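You operate a simulated robot arm through the tools that you are given. There is no shell and no other tool.

You are at the controls of a simulated robot arm. One attempt, no reset.

Task
Sift two blue scoops of flour into the mixing bowl.
Fine: from the flour bin into the sieve; scoop back, sieve on the counter, bin lid shut.

The check looks at the end state, three seconds after you hand in, the way a careful person would. Anything else that was tipped, shoved, dropped, spilled or broken makes it a failure. A push-on lid holds only when it is set on centred and level and pressed home; a screw cap is set on level and turned clockwise until tight.

Robot
A 7-joint arm with a two-finger parallel gripper, fixed in place. Base frame: the origin is at the foot of the arm, x ahead of it, y to its left, z up; the work surface is at about z = 0. Readings come in mm, rad, newtons and seconds.
With the tool pointing down near the work surface it reaches from about 240 to 620 mm from the base axis. Its first joint turns from -1.152 to 1.152 rad. Payload 2.6 kg.
The tool frame sits at the grasp point between the pads (the TCP): z along the fingers, y along the line on which they close. The tips reach 30 mm beyond it. The gripper opens to 94 mm. The fingers are 28 mm wide and 10 mm thick; the gripper's body (50 by 96 mm) begins 55 mm behind the TCP.
Orientation is told as [roll, pitch, yaw] about the base's x, y, z axes, in that order, counted from this pose: with the fingers straight down and closing along the base's y, the tool's x points along the base's -x, its y along +y and its z along -z.

Tools
- The arm moves only by the tool step_arm. Its arguments are lists of equal length, an entry for each row: "slide": the shift along the tool's x, y, z in mm, a list of three; "angular": the turn, a rotation vector about the tool's x, y, z in rad, a list of three. In form: {"slide": [[dx, dy, dz], ...], "angular": [[rx, ry, rz], ...]}. A call has 1 to 20 rows; each row is the pose to reach, as a shift and turn from the pose commanded when the call began, along the tool's axes at that moment. "grip" is the finger opening in mm, from 0 to 94, set as the call begins (left out, the last holds). Each row takes 0.2 s and may step no farther than 50 mm and 0.15 rad from the row before; otherwise, or with a gripper value out of range, the whole call is refused. A pose out of reach is approached as far as the arm can. The call stops where the force on the tool passes 80 N (or 10 N more than at its start, if that is more) or the arm is blocked; 0.2 s more then pass. The fingers move at their own pace (about 72 mm/s each) and stop on an object; they squeeze with about 45 N. The grip force told is the motor's: it shows also when the fingers shut on nothing. Time passes only in rows, and 0.2 s behind the last, so rows that repeat a pose let the fingers close. It gives the time, the measured TCP pose, the force on the tool (base axes), the opening and the grip force at its end, in the units of the frame above (readings bear some noise), with the torque about the TCP (base axes, N m) and any sound that the robot's microphone picked up.
- Cameras (640 x 400 px; columns grow to the right, rows downward): "scene" is fixed at [51.3, 439.2, 556.7]; the picture's right is [-0.76, -0.65, 0.00], its down [-0.34, 0.40, -0.85] and it looks along [0.55, -0.65, -0.53] (base axes); focal length 324 px, centre (320, 200). "wrist" rides on the gripper at [76, 14, -102] in the tool frame; the picture's right is [-0.18, 0.98, 0.00], its down [-0.75, -0.14, -0.64] and it looks along [-0.63, -0.12, 0.77] (tool axes); focal length 243 px, centre (320, 200). There is no depth. A picture from a camera that has moved, and an enlarged one, comes with that camera's place and axes in the base frame and with its lens. The place of the scene camera against the robot may be out by one fixed shift of up to 25 mm in any direction.
- capture(camera): a new picture of that camera. No time passes.
- zoom(camera, box): a new picture of the part [left, top, right, bottom] of that camera's present view, enlarged. No time passes.
- job_done(): hands the job in; it is judged then, once.

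Places have to be worked out from the pictures, the camera data and where the tool is seen. Open the gripper and draw the arm clear of the work before you hand the job in, unless the task says otherwise.

The tools are called after "Request:" by a JSON object that holds its "name" and its "arguments". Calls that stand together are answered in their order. step_arm: Moves the arm, as the interface text tells. Its arguments: {"type":"object","properties":{"slide":{"type":"array","items":{"type":"array","items":{"type":"number"}}},"angular":{"type":"array","items":{"type":"array","items":{"type":"number"}}},"grip":{"type":"number"}},"required":["slide","angular"]} The other tools are called the same way: capture (camera) takes a picture; zoom (camera, box) takes an enlarged picture of a part of a camera's view; job_done () hands the job in.

At the start:

```text
clock: 0.0
tcp_pos: [352.8, -76.2, 401.1]
tcp_rot: [-0.001, 0.0, 0.0]
wrist_force: [-0.1, -0.3, 0.1]
wrist_torque: [-0.05, 0.0, 0.03]
gripper_width: 93.9
grasp_force: 0.2
```

scene: 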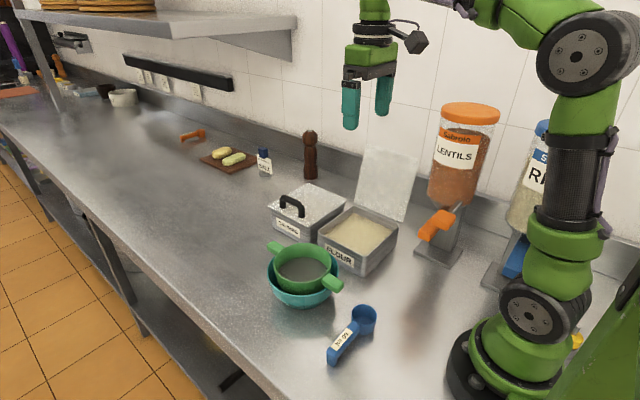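
wrist: 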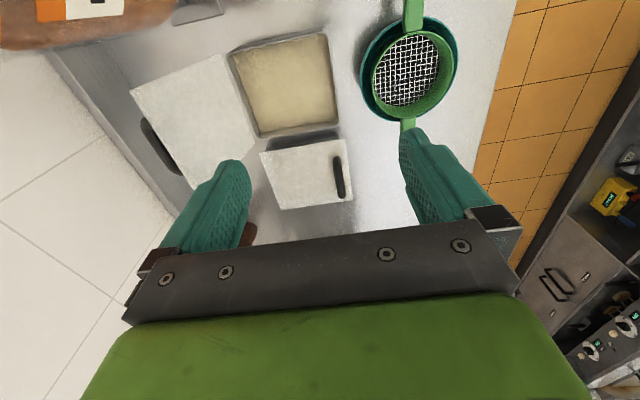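

I'll begin by looking closely at the work area from the fixed camera and the wrist camera.

Request:
{"name": "zoom", "arguments": {"camera": "scene", "box": [240, 140, 440, 265]}}

Request:
{"name": "zoom", "arguments": {"camera": "scene", "box": [240, 240, 440, 365]}}

Request:
{"name": "zoom", "arguments": {"camera": "wrist", "box": [100, 0, 500, 250]}}

```text
3.20 times, centred on (340, 202) of scene
camera zoom: at [51.3, 439.2, 556.7], right [-0.76, -0.65, 0.0], down [-0.34, 0.4, -0.85], along [0.55, -0.65, -0.53], focal length 1037 px, centre (256, 192)
```

zoom: 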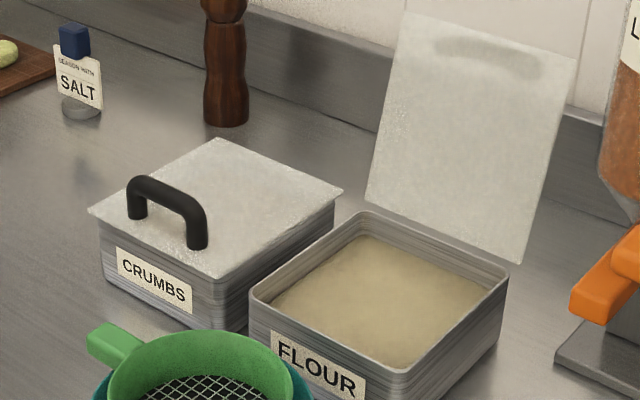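

```text
3.20 times, centred on (340, 302) of scene
camera zoom: at [51.3, 439.2, 556.7], right [-0.76, -0.65, 0.0], down [-0.34, 0.4, -0.85], along [0.55, -0.65, -0.53], focal length 1037 px, centre (256, -128)
```

zoom: 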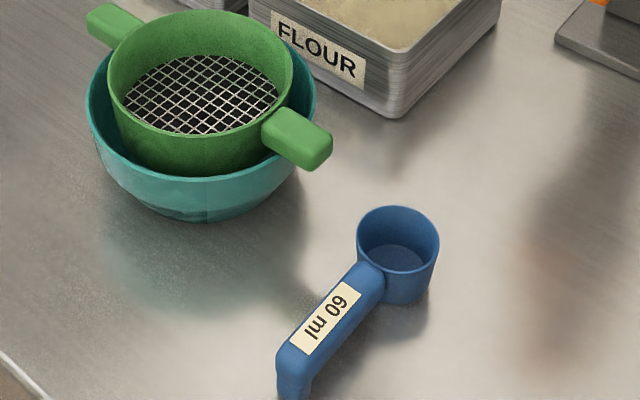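

```text
1.60 times, centred on (300, 125) of wrist
camera zoom: at [276.4, -62.3, 501.8], right [0.18, 0.98, 0.0], down [0.75, -0.14, 0.64], along [0.63, -0.12, -0.77], focal length 388 px, centre (352, 320)
```

zoom: 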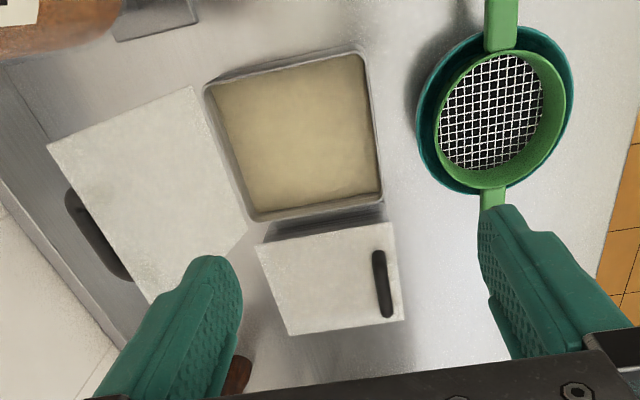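

The flour bin has its lid open toward the wall, the sieve sits in the bowl on its two handles, and the scoop lies near x≈253, y≈65–165. I'm moving the wrist camera above the scoop and bowl for a better look.

Request:
{"name": "step_arm", "arguments": {"slide": [[15, 44, 5], [30, 88, 10], [45, 132, 15], [60, 170, 20]], "angular": [[0, 0, 0], [0, 0, 0], [0, 0, 0], [0, 0, 0]]}}

Request:
{"name": "capture", "arguments": {"camera": "wrist"}}

```text
clock: 1.0
tcp_pos: [293.1, 95.7, 379.1]
tcp_rot: [0.0, 0.002, -0.002]
wrist_force: [-0.8, -0.1, 0.1]
wrist_torque: [-0.02, -0.02, 0.01]
gripper_width: 94.2
grasp_force: 0.1
```

```text
taken
camera wrist: at [215.7, 109.5, 480.2], right [0.19, 0.98, 0.0], down [0.75, -0.14, 0.64], along [0.63, -0.12, -0.77], focal length 243 px, centre (320, 200)
```

wrist: 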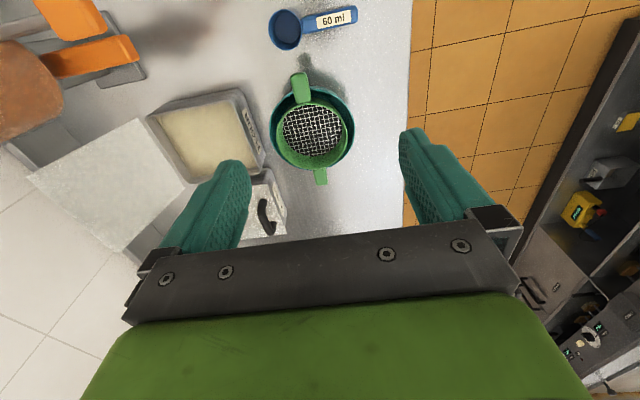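

From this view the scoop lies almost along y at x≈241 (cup near y≈51, handle end near y≈158). I'll zoom in on the scoop and sieve.

Request:
{"name": "zoom", "arguments": {"camera": "wrist", "box": [250, 0, 380, 81]}}

Request:
{"name": "zoom", "arguments": {"camera": "wrist", "box": [130, 60, 390, 222]}}

Request:
{"name": "zoom", "arguments": {"camera": "scene", "box": [310, 290, 400, 370]}}

```text
4.92 times, centred on (315, 40) of wrist
camera zoom: at [215.7, 109.5, 480.2], right [0.19, 0.98, 0.0], down [0.75, -0.14, 0.64], along [0.63, -0.12, -0.77], focal length 1194 px, centre (345, 985)
```

zoom: 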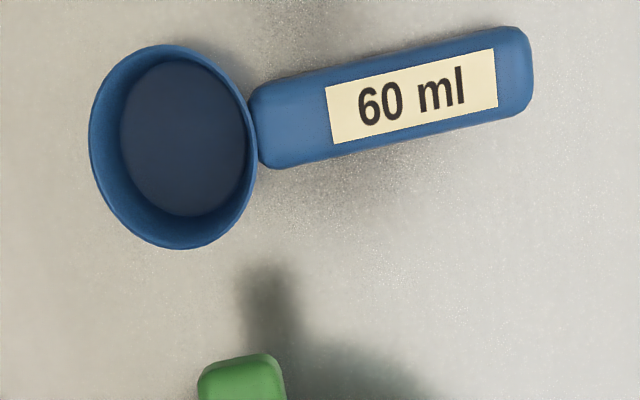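

```text
2.46 times, centred on (260, 141) of wrist
camera zoom: at [215.7, 109.5, 480.2], right [0.19, 0.98, 0.0], down [0.75, -0.14, 0.64], along [0.63, -0.12, -0.77], focal length 597 px, centre (468, 345)
```

zoom: 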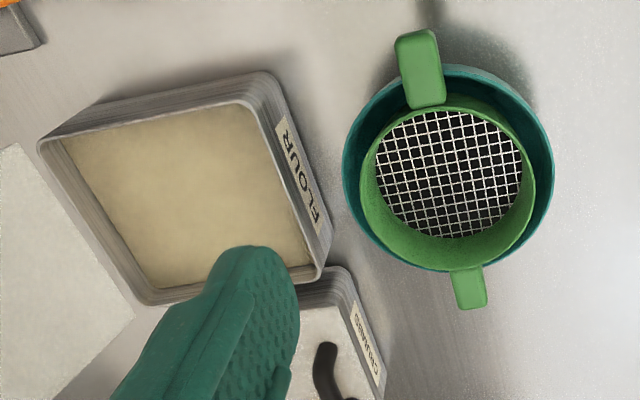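

```text
5.00 times, centred on (355, 330) of scene
camera zoom: at [51.3, 439.2, 556.7], right [-0.76, -0.65, 0.0], down [-0.34, 0.4, -0.85], along [0.55, -0.65, -0.53], focal length 1620 px, centre (145, -450)
```

zoom: 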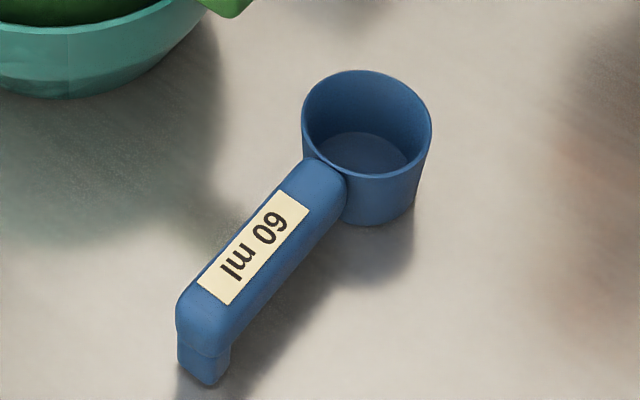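

The cup centre is about (243, 50), with the handle running straight along +y to y≈158, about 22 mm wide. The bowl and sieve are centred near (391, 61). I'll turn the hand -90° about vertical so the fingers can close across the handle, staying high while I do it.

Request:
{"name": "step_arm", "arguments": {"slide": [[4, 3, 8], [8, 5, 16], [12, 8, 24], [16, 11, 32], [20, 13, 40], [24, 16, 48], [28, 18, 56], [32, 21, 64], [36, 24, 72], [42, 26, 80], [47, 29, 90], [47, 29, 90]], "angular": [[0, 0, 0.143], [0, 0, 0.286], [0, 0, 0.428], [0, 0, 0.571], [0, 0, 0.714], [0, 0, 0.857], [0, 0, 1.0], [0, 0, 1.142], [0, 0, 1.285], [0, 0, 1.428], [0, 0, 1.571], [0, 0, 1.571]]}}

Request:
{"name": "capture", "arguments": {"camera": "wrist"}}

Request:
{"name": "capture", "arguments": {"camera": "scene"}}

```text
clock: 3.6
tcp_pos: [245.1, 121.9, 290.1]
tcp_rot: [0.001, -0.001, -1.572]
wrist_force: [0.5, 0.2, 0.0]
wrist_torque: [0.02, 0.02, -0.03]
gripper_width: 93.9
grasp_force: 0.0
```

```text
taken
camera wrist: at [259.3, 198.6, 391.0], right [0.98, -0.19, 0.0], down [-0.14, -0.75, 0.64], along [-0.12, -0.63, -0.77], focal length 243 px, centre (320, 200)
```

wrist: 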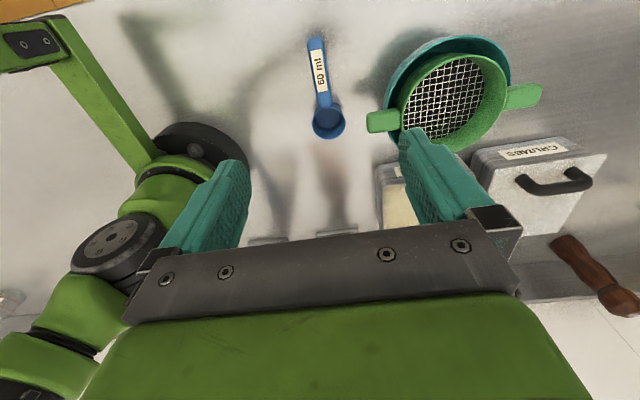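

```text
taken
```

scene: 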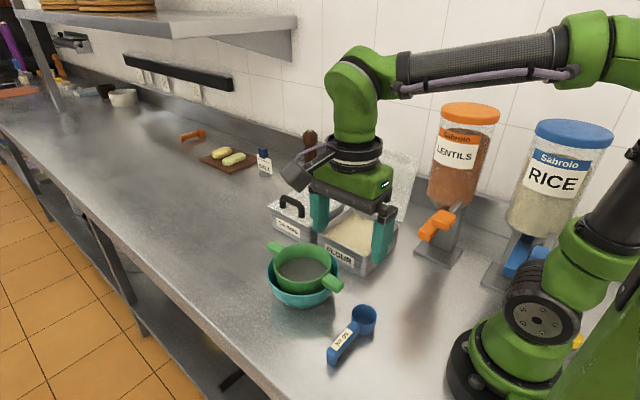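

The yaw works. I'll zoom in on the scoop with the new wrist pose to refine where the handle is.

Request:
{"name": "zoom", "arguments": {"camera": "wrist", "box": [250, 20, 410, 120]}}

Request:
{"name": "zoom", "arguments": {"camera": "wrist", "box": [290, 30, 370, 150]}}

Request:
{"name": "zoom", "arguments": {"camera": "wrist", "box": [350, 20, 590, 220]}}

```text
4.00 times, centred on (330, 70) of wrist
camera zoom: at [259.3, 198.6, 391.0], right [0.98, -0.19, 0.0], down [-0.14, -0.75, 0.64], along [-0.12, -0.63, -0.77], focal length 970 px, centre (280, 720)
```

zoom: 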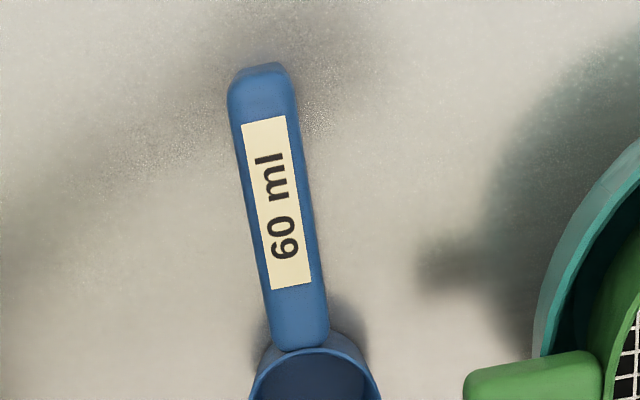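

```text
3.33 times, centred on (330, 90) of wrist
camera zoom: at [259.3, 198.6, 391.0], right [0.98, -0.19, 0.0], down [-0.14, -0.75, 0.64], along [-0.12, -0.63, -0.77], focal length 809 px, centre (287, 567)
```

zoom: 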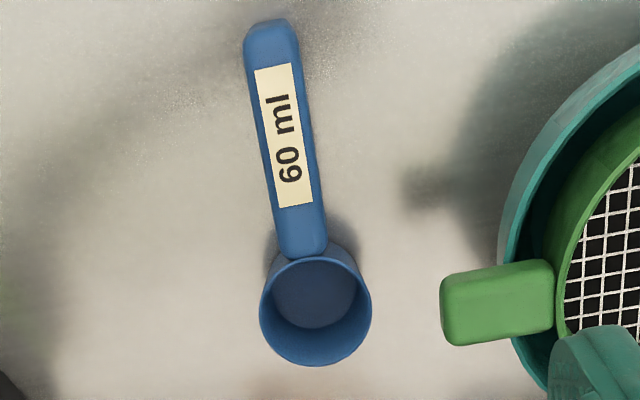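

```text
2.00 times, centred on (470, 120) of wrist
camera zoom: at [259.3, 198.6, 391.0], right [0.98, -0.19, 0.0], down [-0.14, -0.75, 0.64], along [-0.12, -0.63, -0.77], focal length 485 px, centre (20, 360)
```

zoom: 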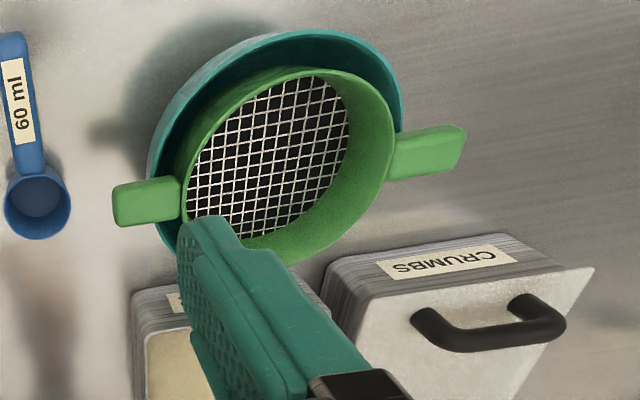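

The handle centreline is at x≈244, y≈80–160, top about z≈37. Before grasping, I'll test in free air above the bowl that the wrist can tilt far enough (about x) for pouring.

Request:
{"name": "step_arm", "arguments": {"slide": [[-6, 40, -5], [-12, 80, -10], [-18, 120, -15], [-22, 146, -20], [-22, 146, -20], [-22, 146, -20], [-22, 146, -20], [-22, 146, -20], [-22, 146, -20], [-22, 146, -20], [-22, 146, -20], [-22, 146, -20], [-22, 146, -20], [-22, 146, -20], [-22, 146, -20]], "angular": [[0, 0, 0], [0, 0, 0], [0, 0, 0], [0, 0, 0], [0, 0.15, 0], [0, 0.3, 0], [0, 0.45, 0], [0, 0.6, 0], [0, 0.75, 0], [0, 0.9, 0], [0, 1.05, 0], [0, 1.2, 0], [0, 1.35, 0], [0, 1.5, 0], [0, 1.6, 0]]}}

Request:
{"name": "capture", "arguments": {"camera": "scene"}}

```text
clock: 6.8
tcp_pos: [391.0, 98.3, 310.8]
tcp_rot: [3.11, 1.54, 1.536]
wrist_force: [-0.2, 0.7, -0.4]
wrist_torque: [-0.01, 0.0, 0.02]
gripper_width: 94.1
grasp_force: 0.1
```

```text
taken
```

scene: 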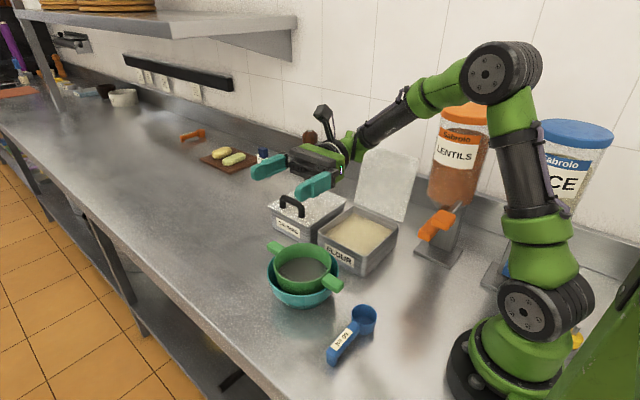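

The wrist reaches 1.6 rad of tilt at z≈310. I'll also check that it holds at pouring height and a bit further over.

Request:
{"name": "step_arm", "arguments": {"slide": [[-40, 0, 0], [-80, 0, 0], [-100, 0, 0], [-100, 0, 0], [-100, 0, 0], [-100, 0, 0]], "angular": [[0, 0, 0], [0, 0, 0], [0, 0, 0], [0, 0.12, 0], [0, 0.24, 0], [0, 0.35, 0]]}}

Request:
{"name": "capture", "arguments": {"camera": "scene"}}

Request:
{"name": "capture", "arguments": {"camera": "wrist"}}

```text
clock: 8.2
tcp_pos: [391.3, 102.2, 210.2]
tcp_rot: [3.142, 1.191, 1.57]
wrist_force: [0.3, -0.7, 0.0]
wrist_torque: [0.0, 0.01, 0.01]
gripper_width: 94.1
grasp_force: 0.0
```

```text
taken
```

scene: 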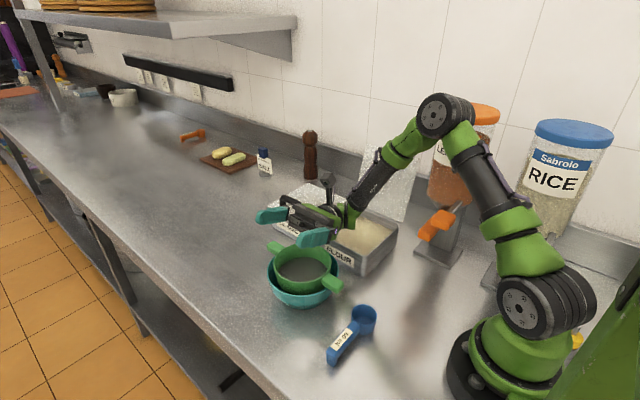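

```text
taken
camera wrist: at [406.0, -20.8, 242.0], right [0.98, 0.07, -0.17], down [-0.14, -0.32, -0.94], along [-0.12, 0.95, -0.3], focal length 243 px, centre (320, 200)
```

wrist: 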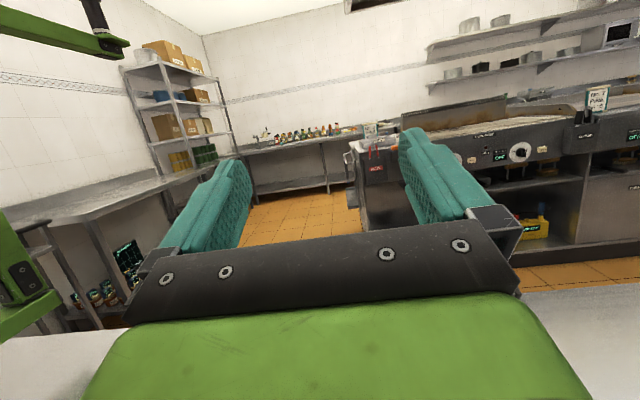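

Both poses are reachable without contact, so pouring by tilting forward will work. I'll rotate back to vertical and rise, then go over the scoop handle.

Request:
{"name": "step_arm", "arguments": {"slide": [[10, 0, 4], [20, 0, 8], [30, 0, 12], [40, 0, 16], [50, 0, 20], [60, 0, 24], [70, 0, 28], [80, 0, 32], [93, 0, 37], [93, 0, 37], [93, 0, 37], [93, 0, 37], [93, 0, 37], [93, 0, 37]], "angular": [[0, -0.15, 0], [0, -0.3, 0], [0, -0.45, 0], [0, -0.6, 0], [0, -0.75, 0], [0, -0.9, 0], [0, -1.05, 0], [0, -1.2, 0], [0, -1.35, 0], [0, -1.5, 0], [0, -1.65, 0], [0, -1.8, 0], [0, -1.95, 0], [0, -1.95, 0]]}}

```text
clock: 11.2
tcp_pos: [392.4, 102.3, 311.6]
tcp_rot: [0.0, -0.003, -1.57]
wrist_force: [0.3, 0.3, 0.3]
wrist_torque: [0.0, 0.0, 0.05]
gripper_width: 94.0
grasp_force: 0.1
```

Hand is vertical at (392, 102, 311). Now I move over the scoop handle with a −0.6 rad tilt (body leaning toward +y) and the fingers opened to 50 mm.

Request:
{"name": "step_arm", "arguments": {"slide": [[12, -30, 22], [24, -60, 44], [36, -90, 66], [48, -120, 88], [62, -148, 111], [62, -148, 111]], "angular": [[0, -0.12, 0], [0, -0.24, 0], [0, -0.36, 0], [0, -0.48, 0], [0, -0.6, 0], [0, -0.6, 0]], "grip": 50}}

Request:
{"name": "capture", "arguments": {"camera": "wrist"}}

Request:
{"name": "capture", "arguments": {"camera": "scene"}}

```text
clock: 12.6
tcp_pos: [244.1, 167.5, 199.4]
tcp_rot: [0.001, -0.602, -1.571]
wrist_force: [0.2, -1.0, 0.1]
wrist_torque: [0.0, 0.0, 0.03]
gripper_width: 50.0
grasp_force: 0.0
```

```text
taken
camera wrist: at [258.1, 288.1, 239.8], right [0.98, -0.15, 0.1], down [-0.14, -0.26, 0.96], along [-0.12, -0.95, -0.27], focal length 243 px, centre (320, 200)
```

wrist: 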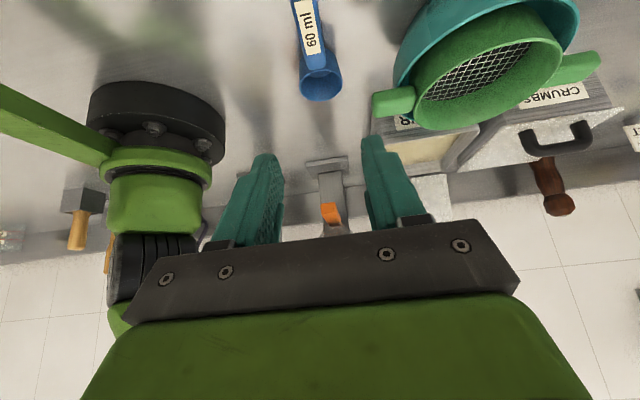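

```text
taken
```

scene: 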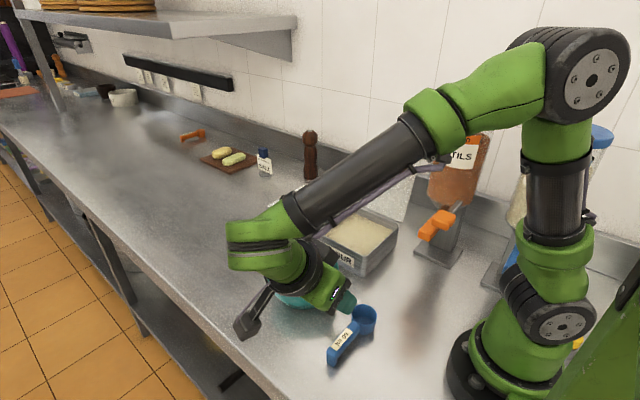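

Now I descend toward the pre-grasp point about 60 mm back along the approach line, then check alignment.

Request:
{"name": "step_arm", "arguments": {"slide": [[15, 0, 22], [30, 0, 45], [44, 0, 68], [57.5, 0, 90], [57.5, 0, 90]], "angular": [[0, 0, 0], [0, 0, 0], [0, 0, 0], [0, 0, 0], [0, 0, 0]]}}

Request:
{"name": "capture", "arguments": {"camera": "wrist"}}

Request:
{"name": "zoom", "arguments": {"camera": "scene", "box": [220, 200, 420, 380]}}

```text
clock: 13.8
tcp_pos: [243.2, 159.5, 91.8]
tcp_rot: [0.0, -0.6, -1.57]
wrist_force: [-0.2, -0.4, -0.2]
wrist_torque: [0.0, -0.02, -0.01]
gripper_width: 49.9
grasp_force: 0.0
```

```text
taken
camera wrist: at [258.2, 281.8, 131.9], right [0.98, -0.15, 0.1], down [-0.14, -0.26, 0.96], along [-0.12, -0.95, -0.28], focal length 243 px, centre (320, 200)
```

wrist: 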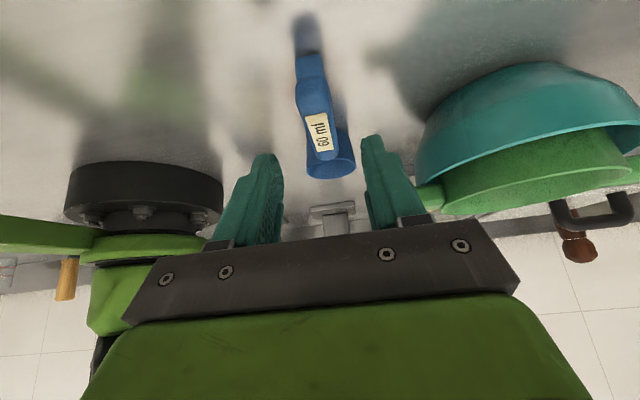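

```text
2.22 times, centred on (320, 290) of scene
camera zoom: at [51.3, 439.2, 556.7], right [-0.76, -0.65, 0.0], down [-0.34, 0.4, -0.85], along [0.55, -0.65, -0.53], focal length 720 px, centre (320, 0)
```

zoom: 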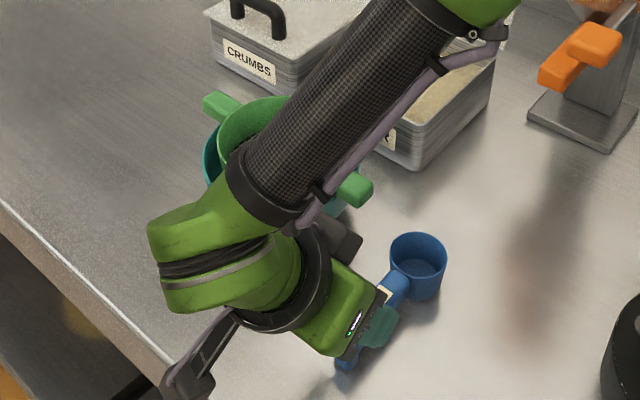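

The handle lines up with the finger midline (about column 320 along the approach). I descend 58 mm along the approach axis.

Request:
{"name": "step_arm", "arguments": {"slide": [[0, 0, 16], [0, 0, 32], [0, 0, 48], [0, 0, 58], [0, 0, 58]], "angular": [[0, 0, 0], [0, 0, 0], [0, 0, 0], [0, 0, 0], [0, 0, 0]]}}

Request:
{"name": "capture", "arguments": {"camera": "wrist"}}

Request:
{"name": "zoom", "arguments": {"camera": "scene", "box": [280, 280, 400, 380]}}

```text
clock: 15.0
tcp_pos: [245.1, 128.7, 44.6]
tcp_rot: [0.002, -0.6, -1.572]
wrist_force: [0.4, 0.2, -0.1]
wrist_torque: [-0.01, 0.0, -0.03]
gripper_width: 50.0
grasp_force: 0.0
```

```text
taken
camera wrist: at [258.7, 250.0, 85.1], right [0.98, -0.15, 0.1], down [-0.14, -0.26, 0.96], along [-0.12, -0.95, -0.28], focal length 243 px, centre (320, 200)
```

wrist: 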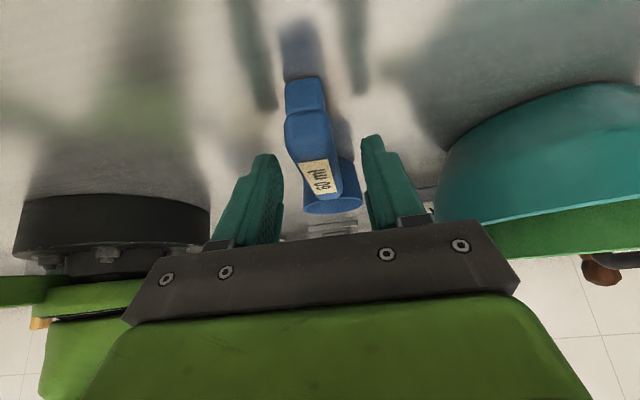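

```text
4.00 times, centred on (340, 330) of scene
camera zoom: at [51.3, 439.2, 556.7], right [-0.76, -0.65, 0.0], down [-0.34, 0.4, -0.85], along [0.55, -0.65, -0.53], focal length 1296 px, centre (240, -320)
```

zoom: 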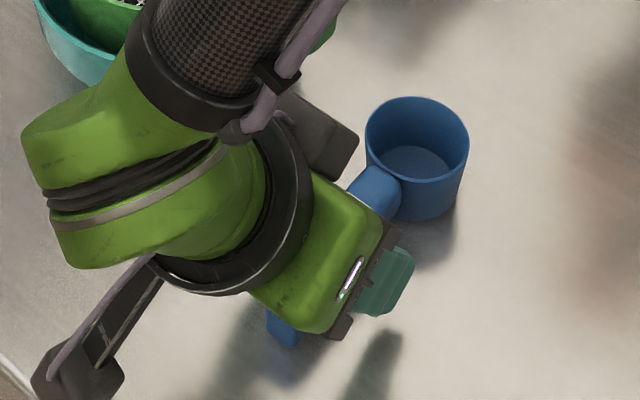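

The handle sits between the fingers around y≈122–130, with its top near z≈36. Closing the gripper now.

Request:
{"name": "step_arm", "arguments": {"slide": [[0, 0, 0], [0, 0, 0], [0, 0, 0], [0, 0, 0]], "angular": [[0, 0, 0], [0, 0, 0], [0, 0, 0], [0, 0, 0]], "grip": 0}}

Request:
{"name": "capture", "arguments": {"camera": "wrist"}}

```text
clock: 16.0
tcp_pos: [245.1, 128.7, 44.0]
tcp_rot: [0.0, -0.6, -1.572]
wrist_force: [0.0, 0.3, 0.2]
wrist_torque: [0.01, 0.0, -0.02]
gripper_width: 25.4
grasp_force: 44.9
```

```text
taken
camera wrist: at [258.7, 250.1, 85.3], right [0.98, -0.15, 0.1], down [-0.14, -0.26, 0.96], along [-0.12, -0.95, -0.28], focal length 243 px, centre (320, 200)
```

wrist: 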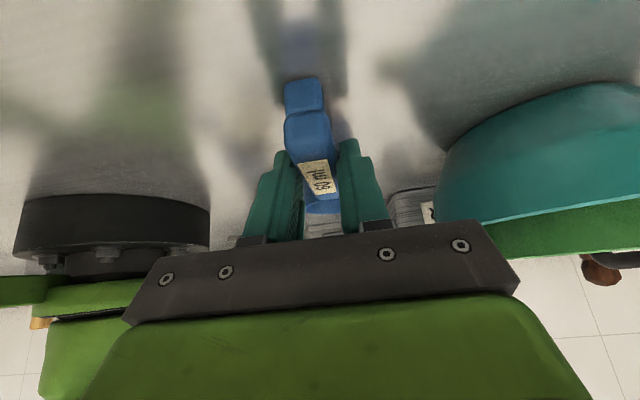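

The handle is held (25.4 mm, 45 N). This TCP pose (≈245, 129, 44, tilt −0.6) is the spot to return the scoop to; now I lift straight up.

Request:
{"name": "step_arm", "arguments": {"slide": [[-5.65, 0, -8.25], [-17, 0, -24.75], [-33.9, 0, -49.5], [-50.9, 0, -74.3], [-67.8, 0, -99], [-79, 0, -115.5], [-79, 0, -115.5]], "angular": [[0, 0, 0], [0, 0, 0], [0, 0, 0], [0, 0, 0], [0, 0, 0], [0, 0, 0], [0, 0, 0]]}}

Request:
{"name": "capture", "arguments": {"camera": "wrist"}}

Request:
{"name": "capture", "arguments": {"camera": "scene"}}

```text
clock: 17.6
tcp_pos: [244.4, 129.0, 182.9]
tcp_rot: [0.001, -0.599, -1.572]
wrist_force: [0.0, 0.2, -0.3]
wrist_torque: [0.01, 0.01, 0.02]
gripper_width: 24.8
grasp_force: 45.0
```

```text
taken
camera wrist: at [258.0, 249.2, 223.6], right [0.98, -0.15, 0.1], down [-0.14, -0.26, 0.96], along [-0.12, -0.95, -0.28], focal length 243 px, centre (320, 200)
```

wrist: 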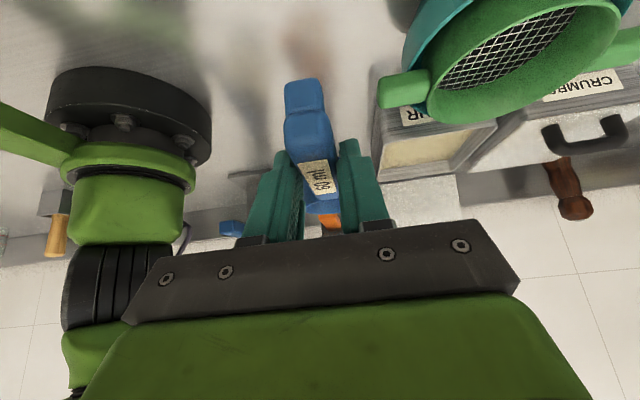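

```text
taken
```

scene: 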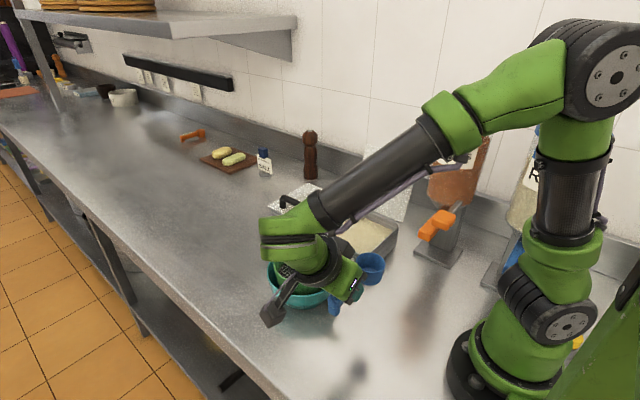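

The scoop is firmly held and level. I'll carry it over toward the flour bin at a safe height and look at the flour level.

Request:
{"name": "step_arm", "arguments": {"slide": [[-28, 10, -15], [-55, 40, -15], [-85, 70, 2], [-112, 100, 20], [-139, 125, 38], [-166, 148.6, 56.7], [-166, 148.6, 56.7]], "angular": [[0, 0, 0], [0, 0, 0], [0, 0, 0], [0, 0, 0], [0, 0, 0], [0, 0, 0], [0, 0, 0]]}}

Request:
{"name": "capture", "arguments": {"camera": "wrist"}}

Request:
{"name": "capture", "arguments": {"camera": "scene"}}

```text
clock: 19.2
tcp_pos: [393.0, -41.8, 230.6]
tcp_rot: [0.0, -0.599, -1.57]
wrist_force: [-0.5, 0.2, -0.5]
wrist_torque: [-0.01, 0.01, 0.0]
gripper_width: 24.6
grasp_force: 44.7
```

```text
taken
camera wrist: at [407.3, 79.9, 271.1], right [0.98, -0.15, 0.1], down [-0.14, -0.26, 0.96], along [-0.12, -0.95, -0.28], focal length 243 px, centre (320, 200)
```

wrist: 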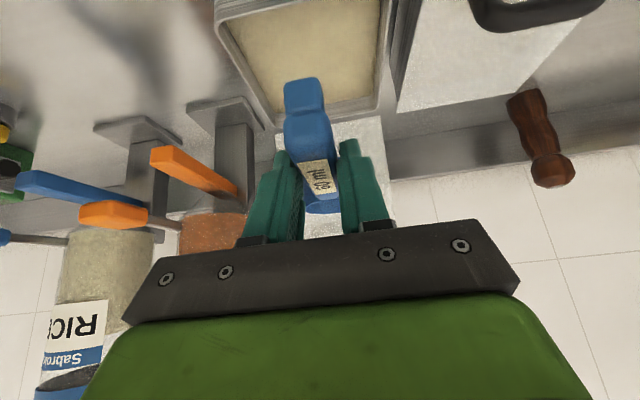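

```text
taken
```

scene: 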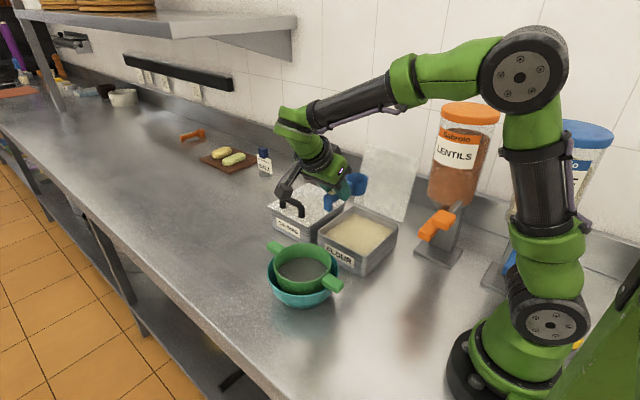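

I'll zoom on the bin from both cameras to measure the rim, flour level and the lid's position.

Request:
{"name": "zoom", "arguments": {"camera": "wrist", "box": [200, 0, 440, 150]}}

Request:
{"name": "zoom", "arguments": {"camera": "scene", "box": [305, 140, 425, 280]}}

```text
2.67 times, centred on (320, 75) of wrist
camera zoom: at [407.3, 79.9, 271.1], right [0.98, -0.15, 0.1], down [-0.14, -0.26, 0.96], along [-0.12, -0.95, -0.28], focal length 647 px, centre (320, 533)
```

zoom: 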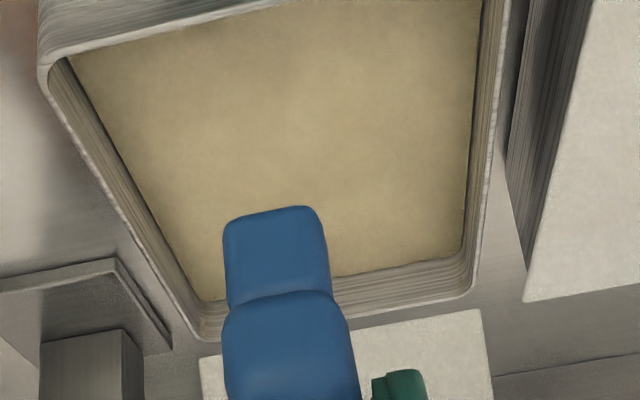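

```text
2.86 times, centred on (365, 210) of scene
camera zoom: at [51.3, 439.2, 556.7], right [-0.76, -0.65, 0.0], down [-0.34, 0.4, -0.85], along [0.55, -0.65, -0.53], focal length 926 px, centre (191, 171)
```

zoom: 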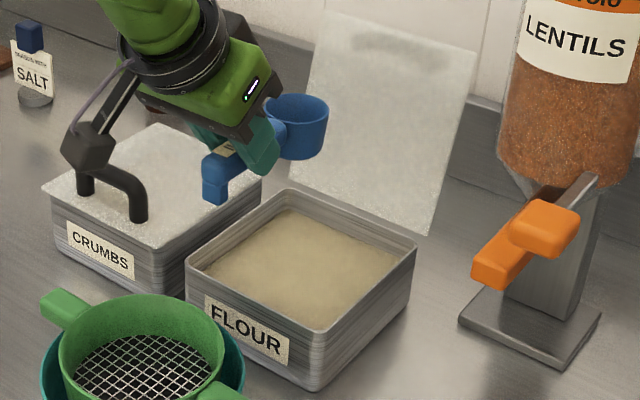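

The bin rim is at z≈63 (x 317–463, y −63 to −216), flour surface about z≈44, and the open lid stands near vertical behind it up to z≈220, y≈−260. I'll pitch the cup forward 65° above the bin's front half before plunging.

Request:
{"name": "step_arm", "arguments": {"slide": [[-2.75, -0.4, 8], [-5.5, -0.8, 16], [-8.25, -1.2, 24], [-11, -1.6, 32], [-13.75, -2, 40], [-16.5, -2.4, 48], [-19.25, -2.7, 56], [-22, -3, 63.5], [-22, -3, 63.5]], "angular": [[0, 0.142, 0], [0, 0.284, 0], [0, 0.425, 0], [0, 0.567, 0], [0, 0.709, 0], [0, 0.851, 0], [0, 0.992, 0], [0, 1.134, 0], [0, 1.134, 0]]}}

Request:
{"name": "capture", "arguments": {"camera": "scene"}}

Request:
{"name": "capture", "arguments": {"camera": "wrist"}}

```text
clock: 21.2
tcp_pos: [389.6, -93.7, 191.7]
tcp_rot: [0.0, 0.535, -1.569]
wrist_force: [0.6, 0.3, 0.3]
wrist_torque: [0.0, 0.01, -0.01]
gripper_width: 24.7
grasp_force: 44.8
```

```text
taken
```

scene: 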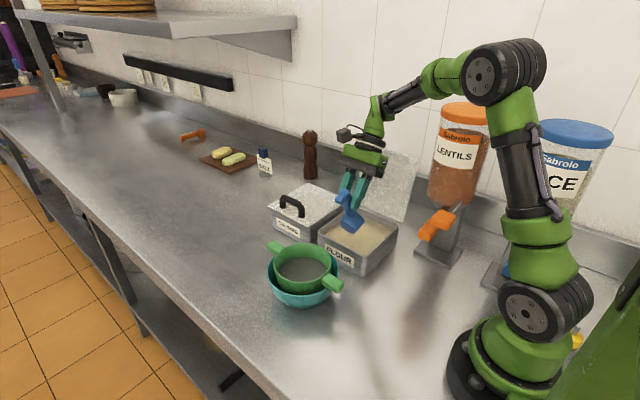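

```text
taken
camera wrist: at [403.1, -80.6, 317.6], right [0.98, -0.16, -0.09], down [-0.14, -0.98, 0.17], along [-0.12, -0.15, -0.98], focal length 243 px, centre (320, 200)
```

wrist: 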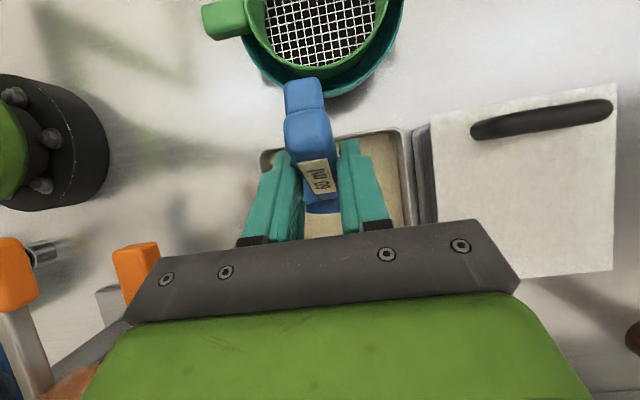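

The cup is pitched over the front half of the bin, well clear of walls and lid. Now one smooth stroke: plunge in, drag toward the back while rotating up to level, then lift.

Request:
{"name": "step_arm", "arguments": {"slide": [[-13.4, 0, 21.7], [-25.1, 0, 41.5], [-32.2, 0, 53.6], [-36.8, 0, 61.3], [-43.7, 0, 57.3], [-50.6, 0, 53.2], [-56.8, 0, 50], [-61.4, 0, 47.9], [-66, 0, 49.9], [-70, 0, 54.5], [-68.6, 0, 65.8], [-58.9, 0, 63.4], [-45.7, 0, 52.6], [-33, 0, 39.2], [-21.2, 0, 25.2], [-12.6, 0, 10.5], [-12.6, 0, 10.5]], "angular": [[0, 0, 0], [0, 0, 0], [0, 0, 0], [0, 0, 0], [0, 0, 0], [0, -0.035, 0], [0, -0.087, 0], [0, -0.157, 0], [0, -0.297, 0], [0, -0.436, 0], [0, -0.576, 0], [0, -0.716, 0], [0, -0.855, 0], [0, -0.995, 0], [0, -1.134, 0], [0, -1.134, 0], [0, -1.134, 0]]}}

Request:
{"name": "capture", "arguments": {"camera": "scene"}}

Request:
{"name": "zoom", "arguments": {"camera": "scene", "box": [300, 130, 420, 280]}}

Request:
{"name": "capture", "arguments": {"camera": "wrist"}}

```text
clock: 24.8
tcp_pos: [387.8, -102.1, 176.8]
tcp_rot: [0.001, -0.601, -1.571]
wrist_force: [1.0, 0.1, -1.0]
wrist_torque: [0.0, 0.02, 0.0]
gripper_width: 25.0
grasp_force: 44.8
```

```text
taken
```

scene: 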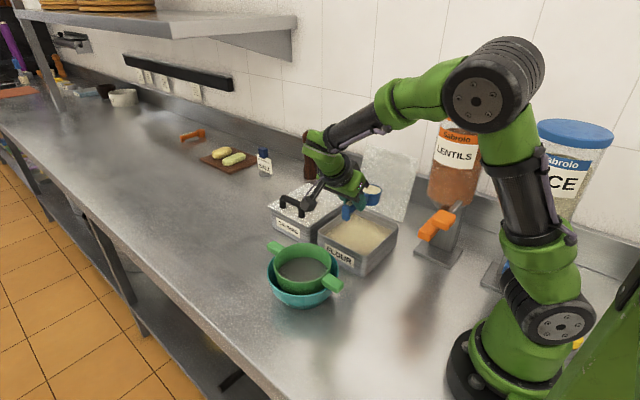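

```text
2.67 times, centred on (360, 205) of scene
camera zoom: at [51.3, 439.2, 556.7], right [-0.76, -0.65, 0.0], down [-0.34, 0.4, -0.85], along [0.55, -0.65, -0.53], focal length 864 px, centre (213, 187)
```

zoom: 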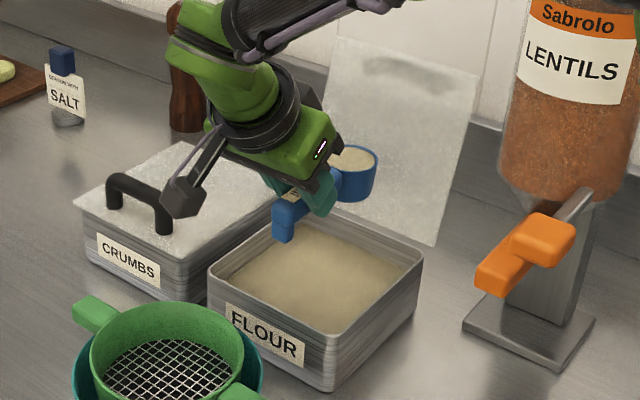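

```text
taken
camera wrist: at [402.3, 20.3, 217.1], right [0.98, -0.15, 0.1], down [-0.14, -0.26, 0.96], along [-0.12, -0.95, -0.28], focal length 243 px, centre (320, 200)
```

wrist: 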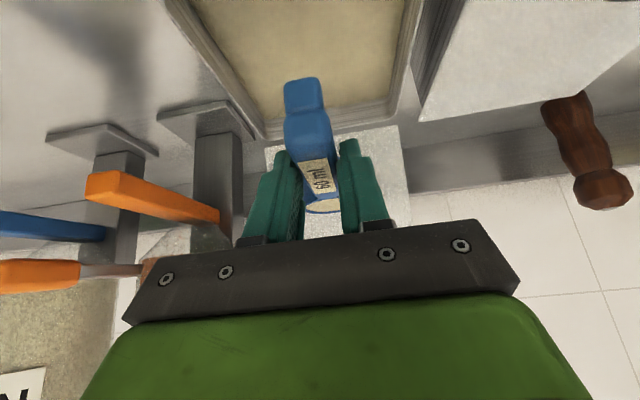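

The cup came up with flour in it. Let me look closely at how full it is.

Request:
{"name": "zoom", "arguments": {"camera": "scene", "box": [350, 170, 400, 220]}}

Request:
{"name": "zoom", "arguments": {"camera": "wrist", "box": [280, 140, 360, 230]}}

```text
8.00 times, centred on (375, 195) of scene
camera zoom: at [51.3, 439.2, 556.7], right [-0.76, -0.65, 0.0], down [-0.34, 0.4, -0.85], along [0.55, -0.65, -0.53], focal length 2592 px, centre (-120, 240)
```

zoom: 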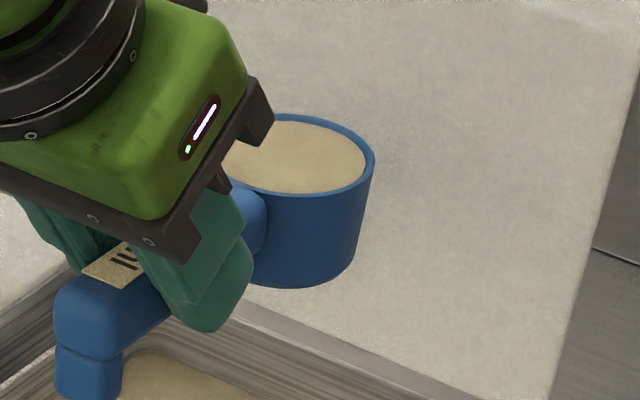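

```text
4.44 times, centred on (320, 185) of wrist
camera zoom: at [402.3, 20.3, 217.1], right [0.98, -0.15, 0.1], down [-0.14, -0.26, 0.96], along [-0.12, -0.95, -0.28], focal length 1078 px, centre (320, 267)
```

zoom: 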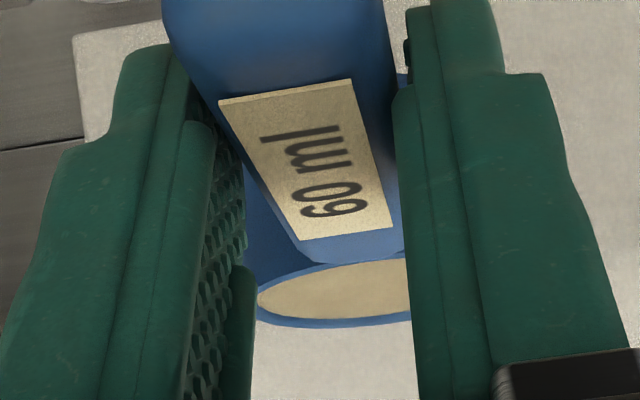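

The cup is full, level with the rim, and there's no spill. I'll carry it level and gently toward the bowl, stopping with the lip over the sieve.

Request:
{"name": "step_arm", "arguments": {"slide": [[7.2, 0.2, -4.2], [21.5, 0.5, -12.7], [43.1, 0.9, -25.3], [67, 1.4, -39.4], [90.9, 1.9, -53.5], [114.8, 2.4, -67.6], [138.7, 2.9, -81.7], [162.7, 3.4, -95.7], [186.6, 3.9, -109.8], [208.1, 4.4, -122.5], [224.8, 4.7, -132.4], [234.4, 4.9, -138], [239.2, 5, -140.8], [239.2, 5, -140.8]], "angular": [[0, 0, 0], [0, 0, 0], [0, 0, 0], [0, 0, 0], [0, 0, 0], [0, 0, 0], [0, 0, 0], [0, 0, 0], [0, 0, 0], [0, 0, 0], [0, 0, 0], [0, 0, 0], [0, 0, 0], [0, 0, 0]]}}

Request:
{"name": "capture", "arguments": {"camera": "scene"}}

Request:
{"name": "zoom", "arguments": {"camera": "scene", "box": [200, 190, 400, 330]}}

Request:
{"name": "capture", "arguments": {"camera": "wrist"}}

```text
clock: 27.8
tcp_pos: [395.1, 177.5, 157.5]
tcp_rot: [-0.001, -0.6, -1.57]
wrist_force: [0.7, 0.4, -1.1]
wrist_torque: [0.01, 0.02, 0.03]
gripper_width: 24.9
grasp_force: 45.0
```

```text
taken
```

scene: 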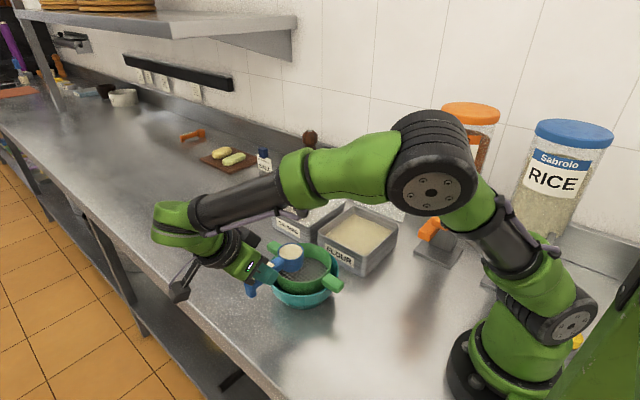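

```text
2.86 times, centred on (300, 260) of scene
camera zoom: at [51.3, 439.2, 556.7], right [-0.76, -0.65, 0.0], down [-0.34, 0.4, -0.85], along [0.55, -0.65, -0.53], focal length 926 px, centre (377, 29)
```

zoom: 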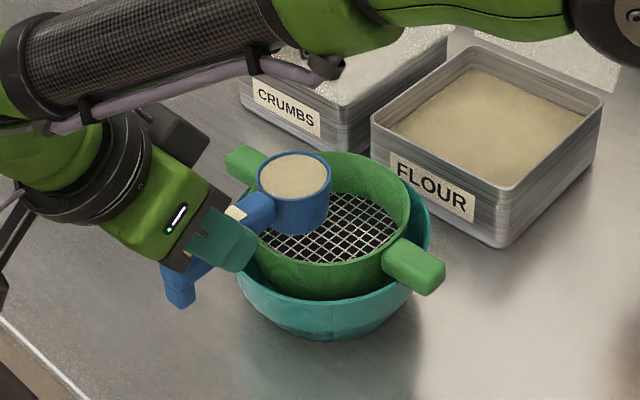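

```text
taken
camera wrist: at [408.3, 298.1, 197.9], right [0.98, -0.15, 0.1], down [-0.14, -0.26, 0.96], along [-0.12, -0.95, -0.28], focal length 243 px, centre (320, 200)
```

wrist: 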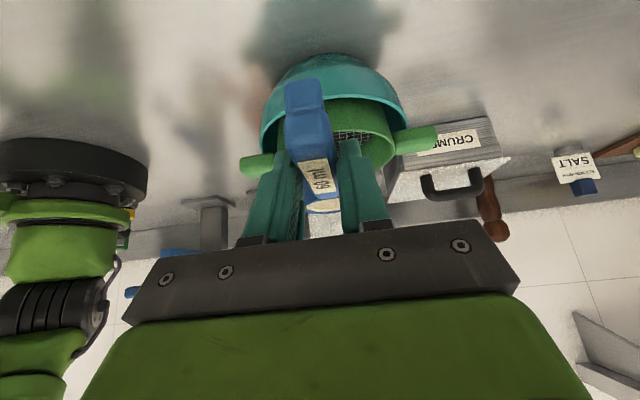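

The full cup is over the sieve with its lip near y≈76, around 65 mm above the sieve rim. I'll tilt it forward about the lip to 64° first and check the flow.

Request:
{"name": "step_arm", "arguments": {"slide": [[-9.5, 0, -6.8], [-18.1, 0, -12.5], [-27.9, 0, -16.6], [-38.6, 0, -19], [-49.8, 0, -19.5], [-61.6, 0, -18.1], [-73.4, 0, -14.7], [-85.8, 0, -10.1], [-85.8, 0, -10.1]], "angular": [[0, 0.14, 0], [0, 0.279, 0], [0, 0.419, 0], [0, 0.559, 0], [0, 0.698, 0], [0, 0.838, 0], [0, 0.977, 0], [0, 1.117, 0], [0, 1.117, 0]]}}

Request:
{"name": "zoom", "arguments": {"camera": "scene", "box": [200, 170, 400, 330]}}

Request:
{"name": "capture", "arguments": {"camera": "wrist"}}

```text
clock: 29.8
tcp_pos: [394.6, 111.4, 215.9]
tcp_rot: [-0.001, 0.52, -1.571]
wrist_force: [0.1, 0.2, -1.0]
wrist_torque: [0.04, -0.01, 0.0]
gripper_width: 25.2
grasp_force: 45.6
```

```text
2.50 times, centred on (300, 250) of scene
camera zoom: at [51.3, 439.2, 556.7], right [-0.76, -0.65, 0.0], down [-0.34, 0.4, -0.85], along [0.55, -0.65, -0.53], focal length 810 px, centre (370, 75)
```

zoom: 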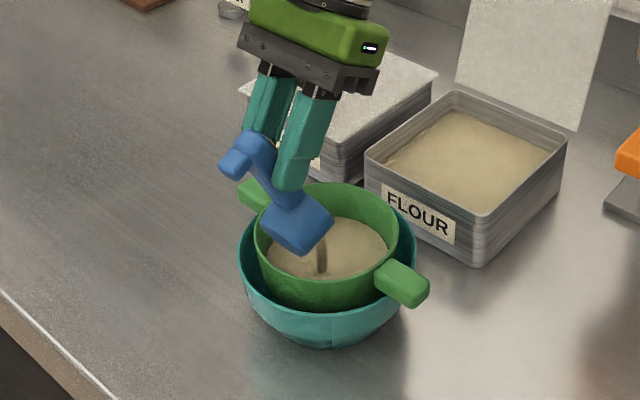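

```text
taken
camera wrist: at [408.0, 127.1, 340.4], right [0.98, -0.16, -0.09], down [-0.14, -0.97, 0.18], along [-0.12, -0.17, -0.98], focal length 243 px, centre (320, 200)
```

wrist: 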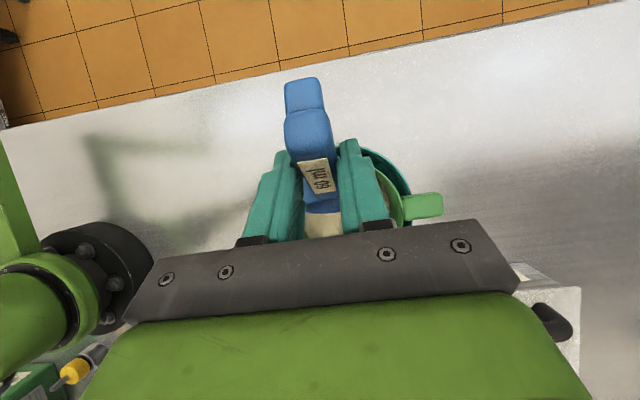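

Flour is landing inside the sieve with nothing outside. I continue tilting about the lip to 120° to empty the cup.

Request:
{"name": "step_arm", "arguments": {"slide": [[-9.4, 0, -10.3], [-20.2, 0, -19.4], [-32.3, 0, -26.8], [-45.3, 0, -32.7], [-58.8, 0, -36.4], [-72.8, 0, -38.4], [-86.9, 0, -38.4], [-86.9, 0, -38.4], [-86.9, 0, -38.4], [-86.9, 0, -38.4]], "angular": [[0, 0.14, 0], [0, 0.279, 0], [0, 0.419, 0], [0, 0.559, 0], [0, 0.698, 0], [0, 0.838, 0], [0, 0.977, 0], [0, 0.977, 0], [0, 0.977, 0], [0, 0.977, 0]]}}

Request:
{"name": "zoom", "arguments": {"camera": "scene", "box": [200, 170, 400, 330]}}

Request:
{"name": "capture", "arguments": {"camera": "scene"}}

```text
clock: 32.0
tcp_pos: [394.9, 18.4, 204.0]
tcp_rot: [0.0, 1.495, -1.569]
wrist_force: [0.5, 0.3, 0.4]
wrist_torque: [-0.03, -0.02, 0.04]
gripper_width: 24.9
grasp_force: 45.2
```

```text
2.50 times, centred on (300, 250) of scene
camera zoom: at [51.3, 439.2, 556.7], right [-0.76, -0.65, 0.0], down [-0.34, 0.4, -0.85], along [0.55, -0.65, -0.53], focal length 810 px, centre (370, 75)
```

zoom: 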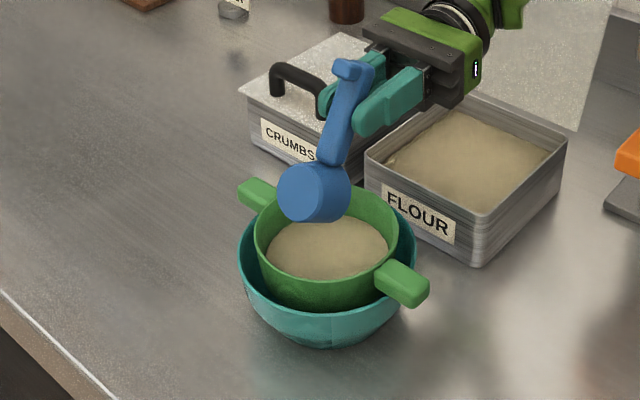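

```text
taken
```

scene: 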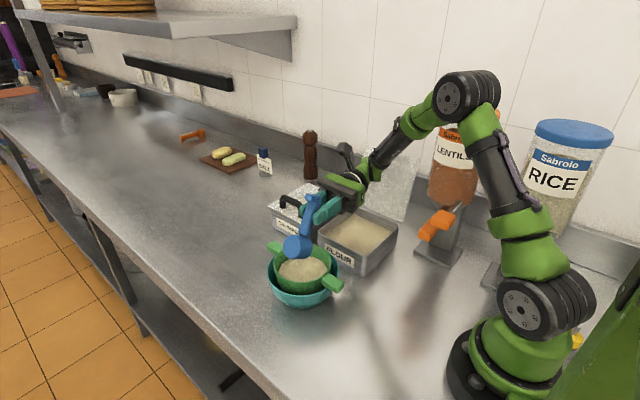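

The pour looks complete and the flour sits on the mesh. I'll tip a little further with a small shake to clear any residue.

Request:
{"name": "step_arm", "arguments": {"slide": [[-9.5, 0, -9.3], [-19, 0, -18.6], [-14, 0, -18.6], [-20, 0, -18.6], [-14, 0, -18.6], [-20, 0, -18.6], [-19, 0, -18.6], [-19, 0, -18.6]], "angular": [[0, 0.13, 0], [0, 0.262, 0], [0, 0.262, 0], [0, 0.262, 0], [0, 0.262, 0], [0, 0.262, 0], [0, 0.262, 0], [0, 0.262, 0]]}}

Request:
{"name": "zoom", "arguments": {"camera": "scene", "box": [200, 170, 400, 330]}}

```text
clock: 33.8
tcp_pos: [395.3, 11.5, 195.5]
tcp_rot: [3.038, 1.396, 1.503]
wrist_force: [-0.6, 0.1, -0.8]
wrist_torque: [-0.02, 0.01, 0.03]
gripper_width: 24.9
grasp_force: 45.0
```

```text
2.50 times, centred on (300, 250) of scene
camera zoom: at [51.2, 440.2, 555.9], right [-0.76, -0.65, 0.0], down [-0.34, 0.4, -0.85], along [0.55, -0.65, -0.53], focal length 810 px, centre (370, 75)
```

zoom: 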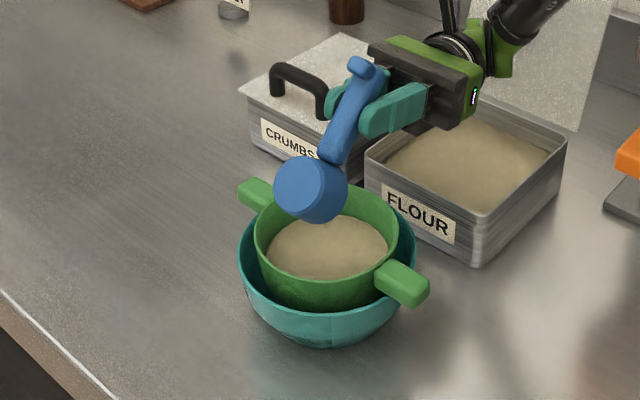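

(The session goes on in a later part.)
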